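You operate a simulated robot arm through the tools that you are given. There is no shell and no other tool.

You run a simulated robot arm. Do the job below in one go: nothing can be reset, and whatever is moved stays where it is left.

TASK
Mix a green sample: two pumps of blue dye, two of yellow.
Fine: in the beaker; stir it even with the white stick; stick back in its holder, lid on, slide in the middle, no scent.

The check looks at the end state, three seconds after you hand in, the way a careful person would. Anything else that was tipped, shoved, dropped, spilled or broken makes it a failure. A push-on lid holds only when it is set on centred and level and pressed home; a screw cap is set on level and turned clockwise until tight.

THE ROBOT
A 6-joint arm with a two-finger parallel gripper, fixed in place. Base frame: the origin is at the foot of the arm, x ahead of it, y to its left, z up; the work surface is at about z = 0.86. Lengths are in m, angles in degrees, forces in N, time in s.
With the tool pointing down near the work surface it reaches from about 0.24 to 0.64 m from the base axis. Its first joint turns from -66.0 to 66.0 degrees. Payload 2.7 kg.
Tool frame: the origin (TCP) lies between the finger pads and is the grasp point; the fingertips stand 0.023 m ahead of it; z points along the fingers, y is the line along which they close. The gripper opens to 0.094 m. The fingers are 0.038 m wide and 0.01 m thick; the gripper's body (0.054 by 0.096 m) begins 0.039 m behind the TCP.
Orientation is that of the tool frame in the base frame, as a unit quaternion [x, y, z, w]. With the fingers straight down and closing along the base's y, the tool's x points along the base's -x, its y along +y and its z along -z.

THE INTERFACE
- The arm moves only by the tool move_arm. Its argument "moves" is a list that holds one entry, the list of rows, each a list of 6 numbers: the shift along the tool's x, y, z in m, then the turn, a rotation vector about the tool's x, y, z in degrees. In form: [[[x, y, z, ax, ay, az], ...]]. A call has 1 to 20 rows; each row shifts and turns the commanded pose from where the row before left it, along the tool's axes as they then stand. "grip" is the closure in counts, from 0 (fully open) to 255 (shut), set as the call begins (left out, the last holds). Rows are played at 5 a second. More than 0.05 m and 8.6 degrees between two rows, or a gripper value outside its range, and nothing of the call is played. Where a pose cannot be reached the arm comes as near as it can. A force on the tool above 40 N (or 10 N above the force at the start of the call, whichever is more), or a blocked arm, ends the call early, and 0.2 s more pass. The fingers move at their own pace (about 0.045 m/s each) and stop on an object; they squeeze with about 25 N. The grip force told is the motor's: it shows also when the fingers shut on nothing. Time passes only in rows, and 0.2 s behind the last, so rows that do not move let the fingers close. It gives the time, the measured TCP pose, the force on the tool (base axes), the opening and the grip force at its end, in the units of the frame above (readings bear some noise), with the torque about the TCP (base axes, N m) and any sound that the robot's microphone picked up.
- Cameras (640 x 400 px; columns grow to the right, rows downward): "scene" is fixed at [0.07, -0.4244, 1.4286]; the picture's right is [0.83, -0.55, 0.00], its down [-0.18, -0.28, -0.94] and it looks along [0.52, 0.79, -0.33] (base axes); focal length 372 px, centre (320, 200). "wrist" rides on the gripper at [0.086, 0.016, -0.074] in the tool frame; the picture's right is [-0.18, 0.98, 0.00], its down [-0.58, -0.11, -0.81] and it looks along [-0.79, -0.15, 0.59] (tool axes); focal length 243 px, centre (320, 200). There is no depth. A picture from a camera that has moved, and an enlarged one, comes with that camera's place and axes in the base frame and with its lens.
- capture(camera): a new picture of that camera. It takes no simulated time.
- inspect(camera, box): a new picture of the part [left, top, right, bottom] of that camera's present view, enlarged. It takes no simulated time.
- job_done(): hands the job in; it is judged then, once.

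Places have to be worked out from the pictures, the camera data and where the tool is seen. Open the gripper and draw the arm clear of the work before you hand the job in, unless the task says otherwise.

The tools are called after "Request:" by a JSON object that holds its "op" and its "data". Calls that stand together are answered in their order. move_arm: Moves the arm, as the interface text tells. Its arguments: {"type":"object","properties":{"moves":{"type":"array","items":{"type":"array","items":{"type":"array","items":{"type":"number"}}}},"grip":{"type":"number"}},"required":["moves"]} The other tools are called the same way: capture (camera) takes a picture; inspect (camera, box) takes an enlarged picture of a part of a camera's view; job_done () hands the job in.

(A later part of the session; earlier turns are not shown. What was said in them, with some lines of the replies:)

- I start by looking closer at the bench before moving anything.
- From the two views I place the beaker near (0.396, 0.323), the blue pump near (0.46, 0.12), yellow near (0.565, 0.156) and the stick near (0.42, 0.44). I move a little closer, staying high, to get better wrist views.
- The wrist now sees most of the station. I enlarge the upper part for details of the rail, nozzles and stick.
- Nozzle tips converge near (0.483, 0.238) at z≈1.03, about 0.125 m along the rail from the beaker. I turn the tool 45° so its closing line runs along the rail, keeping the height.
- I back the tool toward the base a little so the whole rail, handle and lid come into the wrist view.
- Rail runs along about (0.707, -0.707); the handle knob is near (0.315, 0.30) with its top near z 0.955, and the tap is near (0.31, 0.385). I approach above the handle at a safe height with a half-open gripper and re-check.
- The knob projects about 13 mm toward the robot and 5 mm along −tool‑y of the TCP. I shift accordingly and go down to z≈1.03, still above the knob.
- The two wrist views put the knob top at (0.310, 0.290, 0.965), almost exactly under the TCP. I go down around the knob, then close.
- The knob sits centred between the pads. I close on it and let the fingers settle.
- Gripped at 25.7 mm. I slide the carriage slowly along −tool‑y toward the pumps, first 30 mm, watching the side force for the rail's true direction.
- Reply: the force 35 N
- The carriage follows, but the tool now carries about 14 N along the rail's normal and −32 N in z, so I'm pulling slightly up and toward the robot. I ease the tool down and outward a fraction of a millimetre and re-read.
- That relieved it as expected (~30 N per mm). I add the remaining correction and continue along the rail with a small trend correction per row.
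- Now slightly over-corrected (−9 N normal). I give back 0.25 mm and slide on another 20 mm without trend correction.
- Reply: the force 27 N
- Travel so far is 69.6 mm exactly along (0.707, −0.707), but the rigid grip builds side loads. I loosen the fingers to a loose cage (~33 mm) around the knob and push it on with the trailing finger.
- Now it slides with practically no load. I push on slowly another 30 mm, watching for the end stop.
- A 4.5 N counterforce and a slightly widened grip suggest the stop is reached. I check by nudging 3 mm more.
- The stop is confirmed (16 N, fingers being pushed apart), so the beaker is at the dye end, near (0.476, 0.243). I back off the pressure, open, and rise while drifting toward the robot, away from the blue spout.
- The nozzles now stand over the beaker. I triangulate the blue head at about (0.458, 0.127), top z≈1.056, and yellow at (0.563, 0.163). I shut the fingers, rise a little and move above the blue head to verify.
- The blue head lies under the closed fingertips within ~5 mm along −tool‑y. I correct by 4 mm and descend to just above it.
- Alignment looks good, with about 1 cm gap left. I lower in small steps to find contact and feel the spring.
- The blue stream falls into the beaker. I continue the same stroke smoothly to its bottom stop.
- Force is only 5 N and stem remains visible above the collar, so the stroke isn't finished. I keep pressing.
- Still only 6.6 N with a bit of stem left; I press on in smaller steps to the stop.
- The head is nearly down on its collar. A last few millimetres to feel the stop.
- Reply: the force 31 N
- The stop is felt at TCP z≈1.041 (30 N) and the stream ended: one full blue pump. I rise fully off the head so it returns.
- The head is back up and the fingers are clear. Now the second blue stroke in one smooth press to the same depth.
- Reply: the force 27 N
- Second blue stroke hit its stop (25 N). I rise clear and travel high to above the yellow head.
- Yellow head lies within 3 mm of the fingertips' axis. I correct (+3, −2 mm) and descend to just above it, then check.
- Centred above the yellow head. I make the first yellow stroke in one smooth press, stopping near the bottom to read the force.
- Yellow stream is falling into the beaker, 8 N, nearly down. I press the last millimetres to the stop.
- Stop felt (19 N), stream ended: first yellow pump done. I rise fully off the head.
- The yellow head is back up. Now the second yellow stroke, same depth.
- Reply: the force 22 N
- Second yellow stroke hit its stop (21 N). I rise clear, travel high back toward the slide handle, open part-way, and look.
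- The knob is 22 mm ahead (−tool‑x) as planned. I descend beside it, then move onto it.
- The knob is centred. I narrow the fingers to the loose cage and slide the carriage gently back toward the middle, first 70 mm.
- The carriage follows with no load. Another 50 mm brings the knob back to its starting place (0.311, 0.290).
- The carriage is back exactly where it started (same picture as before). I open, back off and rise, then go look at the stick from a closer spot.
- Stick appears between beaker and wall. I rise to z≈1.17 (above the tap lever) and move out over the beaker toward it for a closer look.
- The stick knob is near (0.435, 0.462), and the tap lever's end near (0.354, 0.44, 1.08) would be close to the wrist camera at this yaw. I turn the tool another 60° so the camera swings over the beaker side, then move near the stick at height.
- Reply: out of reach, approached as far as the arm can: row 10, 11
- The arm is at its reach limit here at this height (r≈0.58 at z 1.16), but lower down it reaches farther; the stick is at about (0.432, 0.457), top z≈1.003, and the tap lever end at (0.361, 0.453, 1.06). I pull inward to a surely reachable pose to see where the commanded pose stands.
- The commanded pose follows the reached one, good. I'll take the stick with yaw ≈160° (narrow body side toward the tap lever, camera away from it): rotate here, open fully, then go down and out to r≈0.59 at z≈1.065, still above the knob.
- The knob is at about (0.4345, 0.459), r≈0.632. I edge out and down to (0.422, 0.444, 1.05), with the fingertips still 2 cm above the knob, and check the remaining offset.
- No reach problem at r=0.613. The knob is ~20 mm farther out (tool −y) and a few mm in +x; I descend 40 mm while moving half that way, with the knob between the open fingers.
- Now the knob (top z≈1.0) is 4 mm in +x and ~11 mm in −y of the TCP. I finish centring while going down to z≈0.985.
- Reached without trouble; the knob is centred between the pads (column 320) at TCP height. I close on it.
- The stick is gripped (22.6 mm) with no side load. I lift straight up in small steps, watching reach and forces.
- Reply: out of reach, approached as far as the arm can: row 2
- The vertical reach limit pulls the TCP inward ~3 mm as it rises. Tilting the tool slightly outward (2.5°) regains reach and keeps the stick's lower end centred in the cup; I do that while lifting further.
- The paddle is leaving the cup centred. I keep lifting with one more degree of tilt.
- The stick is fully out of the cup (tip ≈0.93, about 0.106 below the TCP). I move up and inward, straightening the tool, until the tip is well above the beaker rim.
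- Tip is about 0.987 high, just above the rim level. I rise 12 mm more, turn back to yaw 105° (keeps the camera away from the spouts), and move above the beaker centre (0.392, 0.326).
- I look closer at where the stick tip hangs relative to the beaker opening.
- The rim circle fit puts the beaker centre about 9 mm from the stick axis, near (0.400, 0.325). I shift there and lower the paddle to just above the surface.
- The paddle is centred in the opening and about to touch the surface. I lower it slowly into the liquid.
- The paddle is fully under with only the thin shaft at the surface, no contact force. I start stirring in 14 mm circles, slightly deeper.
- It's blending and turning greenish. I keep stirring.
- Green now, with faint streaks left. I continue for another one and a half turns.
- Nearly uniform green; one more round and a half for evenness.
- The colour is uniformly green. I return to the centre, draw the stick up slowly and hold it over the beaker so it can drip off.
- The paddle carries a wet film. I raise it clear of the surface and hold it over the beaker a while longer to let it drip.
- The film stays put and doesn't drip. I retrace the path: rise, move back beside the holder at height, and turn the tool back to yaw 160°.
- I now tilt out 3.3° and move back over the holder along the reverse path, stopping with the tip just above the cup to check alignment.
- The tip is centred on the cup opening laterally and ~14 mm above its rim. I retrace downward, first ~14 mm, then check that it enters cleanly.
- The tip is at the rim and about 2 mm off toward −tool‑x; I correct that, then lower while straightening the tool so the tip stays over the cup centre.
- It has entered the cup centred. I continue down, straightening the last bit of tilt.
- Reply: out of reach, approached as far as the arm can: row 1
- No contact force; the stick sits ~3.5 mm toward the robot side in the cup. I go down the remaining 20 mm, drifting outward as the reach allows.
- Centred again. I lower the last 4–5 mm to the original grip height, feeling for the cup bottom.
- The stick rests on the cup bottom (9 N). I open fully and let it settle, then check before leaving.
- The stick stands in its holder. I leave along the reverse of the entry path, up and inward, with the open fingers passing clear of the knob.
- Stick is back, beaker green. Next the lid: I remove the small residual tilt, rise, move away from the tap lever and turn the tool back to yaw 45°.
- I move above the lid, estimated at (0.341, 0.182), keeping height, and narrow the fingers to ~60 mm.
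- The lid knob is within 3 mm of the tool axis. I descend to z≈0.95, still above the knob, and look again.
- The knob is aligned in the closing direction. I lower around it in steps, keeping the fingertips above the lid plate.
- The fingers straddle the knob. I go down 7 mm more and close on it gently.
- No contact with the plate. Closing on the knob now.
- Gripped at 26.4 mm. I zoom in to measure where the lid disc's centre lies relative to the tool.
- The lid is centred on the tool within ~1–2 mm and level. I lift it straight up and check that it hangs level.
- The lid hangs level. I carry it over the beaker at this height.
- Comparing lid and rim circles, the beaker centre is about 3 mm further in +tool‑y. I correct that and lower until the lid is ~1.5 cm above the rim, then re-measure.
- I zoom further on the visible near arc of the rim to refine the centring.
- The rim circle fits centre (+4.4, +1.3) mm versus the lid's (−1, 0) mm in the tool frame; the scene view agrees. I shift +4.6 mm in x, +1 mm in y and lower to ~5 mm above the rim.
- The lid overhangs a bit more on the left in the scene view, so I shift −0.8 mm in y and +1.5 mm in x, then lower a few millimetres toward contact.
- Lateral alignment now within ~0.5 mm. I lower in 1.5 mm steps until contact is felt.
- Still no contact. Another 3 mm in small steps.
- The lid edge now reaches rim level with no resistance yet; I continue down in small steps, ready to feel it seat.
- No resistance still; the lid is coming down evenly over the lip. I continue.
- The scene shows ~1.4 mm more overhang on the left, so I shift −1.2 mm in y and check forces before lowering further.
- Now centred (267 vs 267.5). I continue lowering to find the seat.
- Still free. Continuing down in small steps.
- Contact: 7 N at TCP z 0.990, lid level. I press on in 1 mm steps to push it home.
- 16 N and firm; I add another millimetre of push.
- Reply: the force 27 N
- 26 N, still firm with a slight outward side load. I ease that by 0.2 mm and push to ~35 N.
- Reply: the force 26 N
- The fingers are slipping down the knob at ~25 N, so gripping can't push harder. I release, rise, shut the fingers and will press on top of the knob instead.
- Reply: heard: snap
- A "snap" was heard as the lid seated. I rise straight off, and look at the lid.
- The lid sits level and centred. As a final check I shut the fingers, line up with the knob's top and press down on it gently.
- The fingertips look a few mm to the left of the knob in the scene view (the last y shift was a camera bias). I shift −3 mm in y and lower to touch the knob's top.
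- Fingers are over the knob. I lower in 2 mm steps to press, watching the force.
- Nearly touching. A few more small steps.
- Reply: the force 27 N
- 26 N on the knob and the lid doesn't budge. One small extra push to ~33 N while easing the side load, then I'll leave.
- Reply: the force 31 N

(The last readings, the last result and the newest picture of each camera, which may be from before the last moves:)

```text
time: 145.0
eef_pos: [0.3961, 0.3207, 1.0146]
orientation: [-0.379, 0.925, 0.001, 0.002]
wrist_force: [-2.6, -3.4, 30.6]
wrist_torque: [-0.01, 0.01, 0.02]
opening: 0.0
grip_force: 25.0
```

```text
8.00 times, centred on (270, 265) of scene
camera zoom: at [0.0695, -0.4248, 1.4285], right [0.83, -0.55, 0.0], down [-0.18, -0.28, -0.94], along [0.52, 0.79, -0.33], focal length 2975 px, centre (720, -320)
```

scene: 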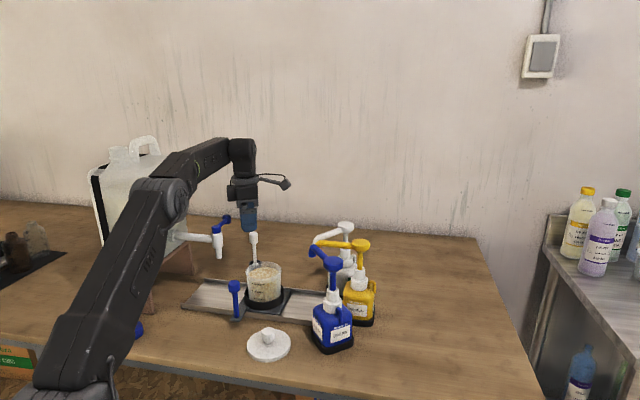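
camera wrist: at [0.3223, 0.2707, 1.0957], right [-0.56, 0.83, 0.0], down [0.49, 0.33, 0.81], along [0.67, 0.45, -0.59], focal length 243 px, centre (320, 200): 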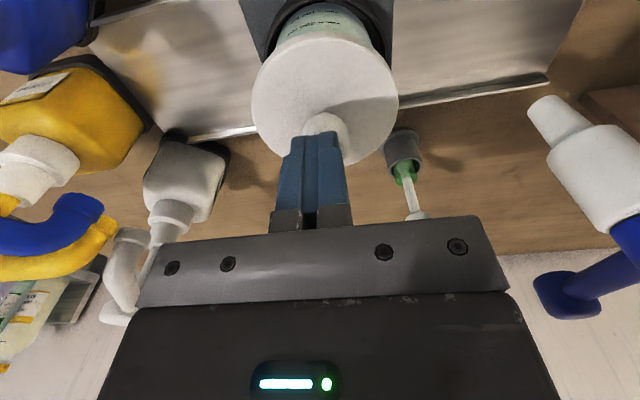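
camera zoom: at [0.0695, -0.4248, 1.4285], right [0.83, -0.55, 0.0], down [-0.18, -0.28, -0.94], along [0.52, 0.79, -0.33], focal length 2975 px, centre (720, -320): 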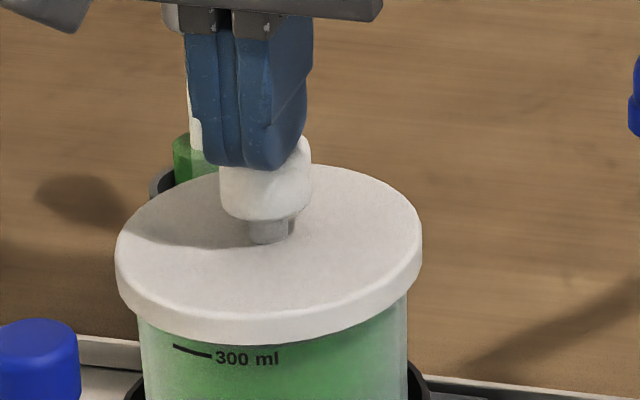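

The lid is firm at 31 N, so it is home. I rise off, back away toward the base, open the gripper, and inspect everything.

Request:
{"op": "move_arm", "data": {"moves": [[[0, 0, -0.01, 0, 0, 0], [0, 0, -0.03, 0, 0, 0], [0, 0, -0.04, 0, 0, 0], [0, 0, -0.04, 0, 0, 0], [0.04, 0, -0.02, 0, 0, 0], [0.04, 0, -0.02, 0, 0, 0], [0.04, 0, -0.02, 0, 0, 0], [0.03, 0, -0.01, 0, 0, 0], [0, 0, 0, 0, 0, 0]]], "grip": 255}}

Request:
{"op": "move_arm", "data": {"moves": [[[0, 0, 0, 0, 0, 0], [0, 0, 0, 0, 0, 0], [0, 0, 0, 0, 0, 0], [0, 0, 0, 0, 0, 0], [0, 0, 0, 0, 0, 0]]], "grip": 0}}

Request:
{"op": "capture", "data": {"camera": "scene"}}

Request:
{"op": "capture", "data": {"camera": "wrist"}}

Request:
{"op": "inspect", "data": {"camera": "scene", "box": [180, 200, 400, 370]}}

```text
time: 147.0
eef_pos: [0.2881, 0.2137, 1.2028]
orientation: [-0.379, 0.925, 0.0, 0.0]
wrist_force: [-0.4, -0.5, 0.3]
wrist_torque: [-0.04, 0.03, 0.02]
opening: 0.0
grip_force: 24.6
```

```text
time: 148.2
eef_pos: [0.2879, 0.2153, 1.2026]
orientation: [-0.38, 0.925, 0.0, 0.0]
wrist_force: [0.2, -1.0, -0.1]
wrist_torque: [0.01, 0.0, 0.01]
opening: 0.0943
grip_force: 0.1
```

```text
taken
```

scene: 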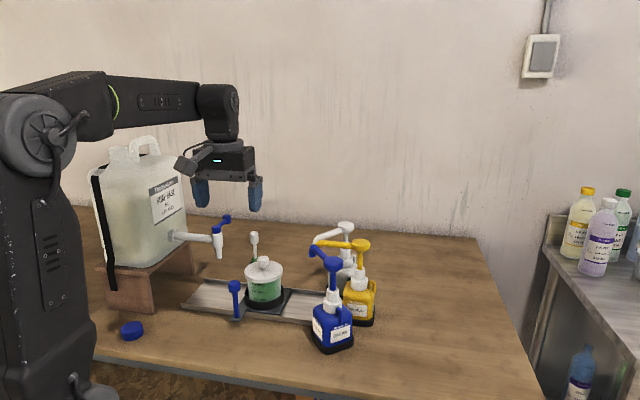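

```text
taken
camera wrist: at [0.2152, 0.1655, 1.2772], right [-0.56, 0.83, 0.0], down [0.49, 0.33, 0.81], along [0.67, 0.45, -0.59], focal length 243 px, centre (320, 200)
```

wrist: 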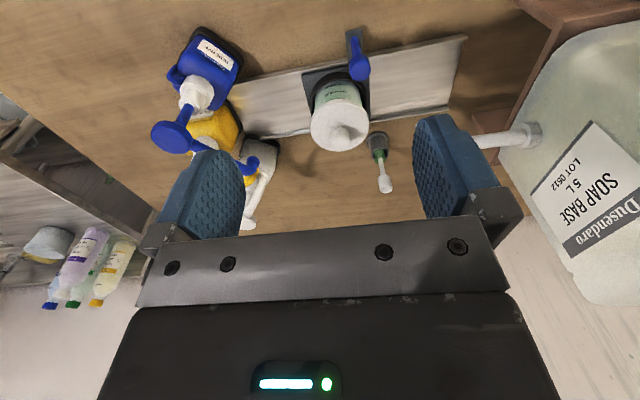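

```text
2.35 times, centred on (290, 285) of scene
camera zoom: at [0.07, -0.4244, 1.4286], right [0.83, -0.55, 0.0], down [-0.18, -0.28, -0.94], along [0.52, 0.79, -0.33], focal length 875 px, centre (391, 0)
```

zoom: 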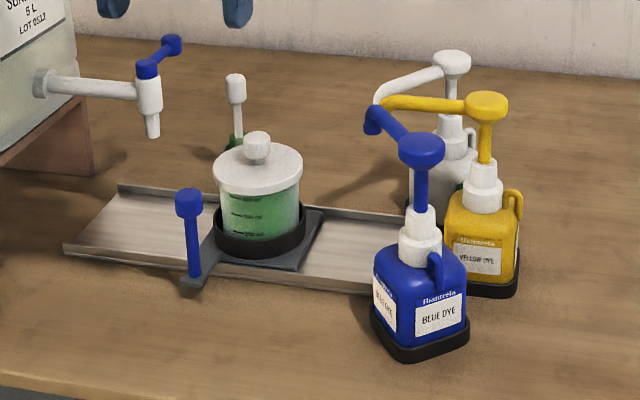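

Everything looks in order. I double-check the slide's place along the rail and the stick and lid with enlarged wrist views.

Request:
{"op": "inspect", "data": {"camera": "wrist", "box": [220, 20, 480, 190]}}

Request:
{"op": "inspect", "data": {"camera": "scene", "box": [170, 220, 360, 340]}}

```text
2.35 times, centred on (350, 105) of wrist
camera zoom: at [0.2152, 0.1655, 1.2772], right [-0.56, 0.83, 0.0], down [0.49, 0.33, 0.81], along [0.67, 0.45, -0.59], focal length 571 px, centre (249, 424)
```

zoom: 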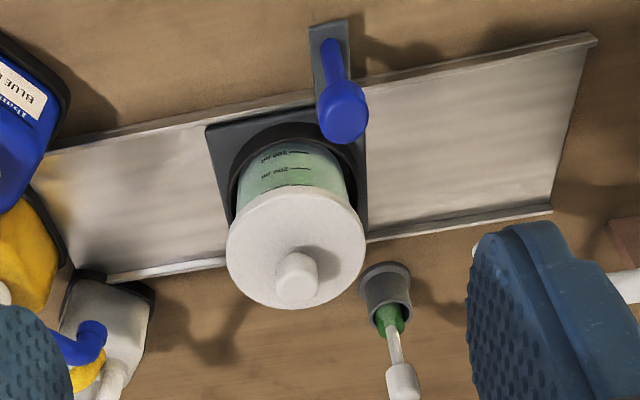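

```text
3.33 times, centred on (265, 280) of scene
camera zoom: at [0.07, -0.4244, 1.4286], right [0.83, -0.55, 0.0], down [-0.18, -0.28, -0.94], along [0.52, 0.79, -0.33], focal length 1240 px, centre (503, -67)
```

zoom: 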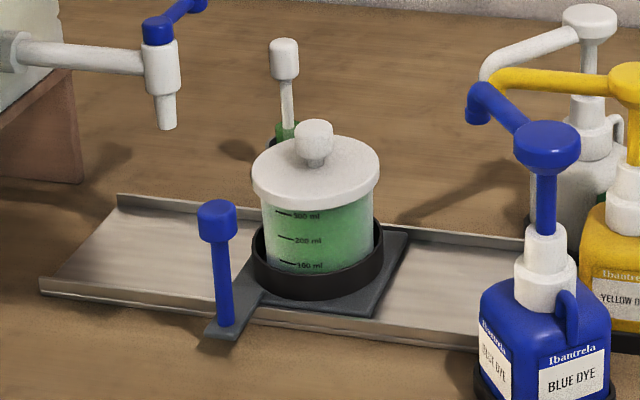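

The plate spans y −49…+59 mm against rail ends at −192…+201 mm in the tool frame, so the slide is centred within a millimetre or so; lid is level, stick in its holder, nothing displaced. I raise the arm clear before handing in.

Request:
{"op": "move_arm", "data": {"moves": [[[0, -0.03, -0.03, 0, 0, 0], [0, -0.03, -0.03, 0, 0, 0], [0, -0.02, -0.03, 0, 0, 0], [0, 0, 0, 0, 0, 0]]], "grip": 0}}

Request:
{"op": "capture", "data": {"camera": "scene"}}

```text
time: 149.2
eef_pos: [0.344, 0.1578, 1.2904]
orientation: [-0.378, 0.926, 0.0, 0.0]
wrist_force: [1.0, -0.4, -0.4]
wrist_torque: [0.02, 0.02, -0.01]
opening: 0.0941
grip_force: 0.2
```

```text
taken
```

scene: 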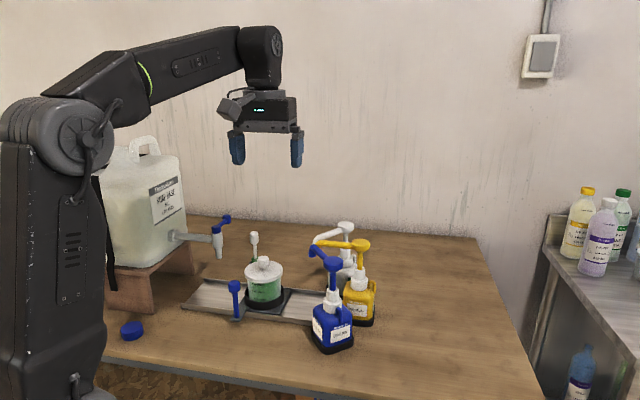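

The arm is clear and the gripper is open. The sample is green and evenly mixed, the lid is on, the stick is in its holder, the slide is in the middle, and the scent pump was not used. I hand the job in.

Request:
{"op": "job_done", "data": {}}

```text
The job is handed in.
```

The green sample is mixed and handed in; I haven't seen the check result.

- **Dye:** two full strokes each of blue and yellow, all into the beaker. I did not touch the scent pump.
- **Stirring:** about five circles with the white stick, until the colour was a uniform green in both cameras.
- **Stick:** back upright in its holder. It still carries a wet green film. I saw no drips on the bench.
- **Lid:** set on level and centred. I heard a snap as I let go, and a press of about 31 N on the knob did not move it.
- **Slide:** back where it started, which measures as the middle of the rail to within about 1 mm.

In the last pictures nothing else had moved or spilled. I left the gripper open and the arm clear of the bench.
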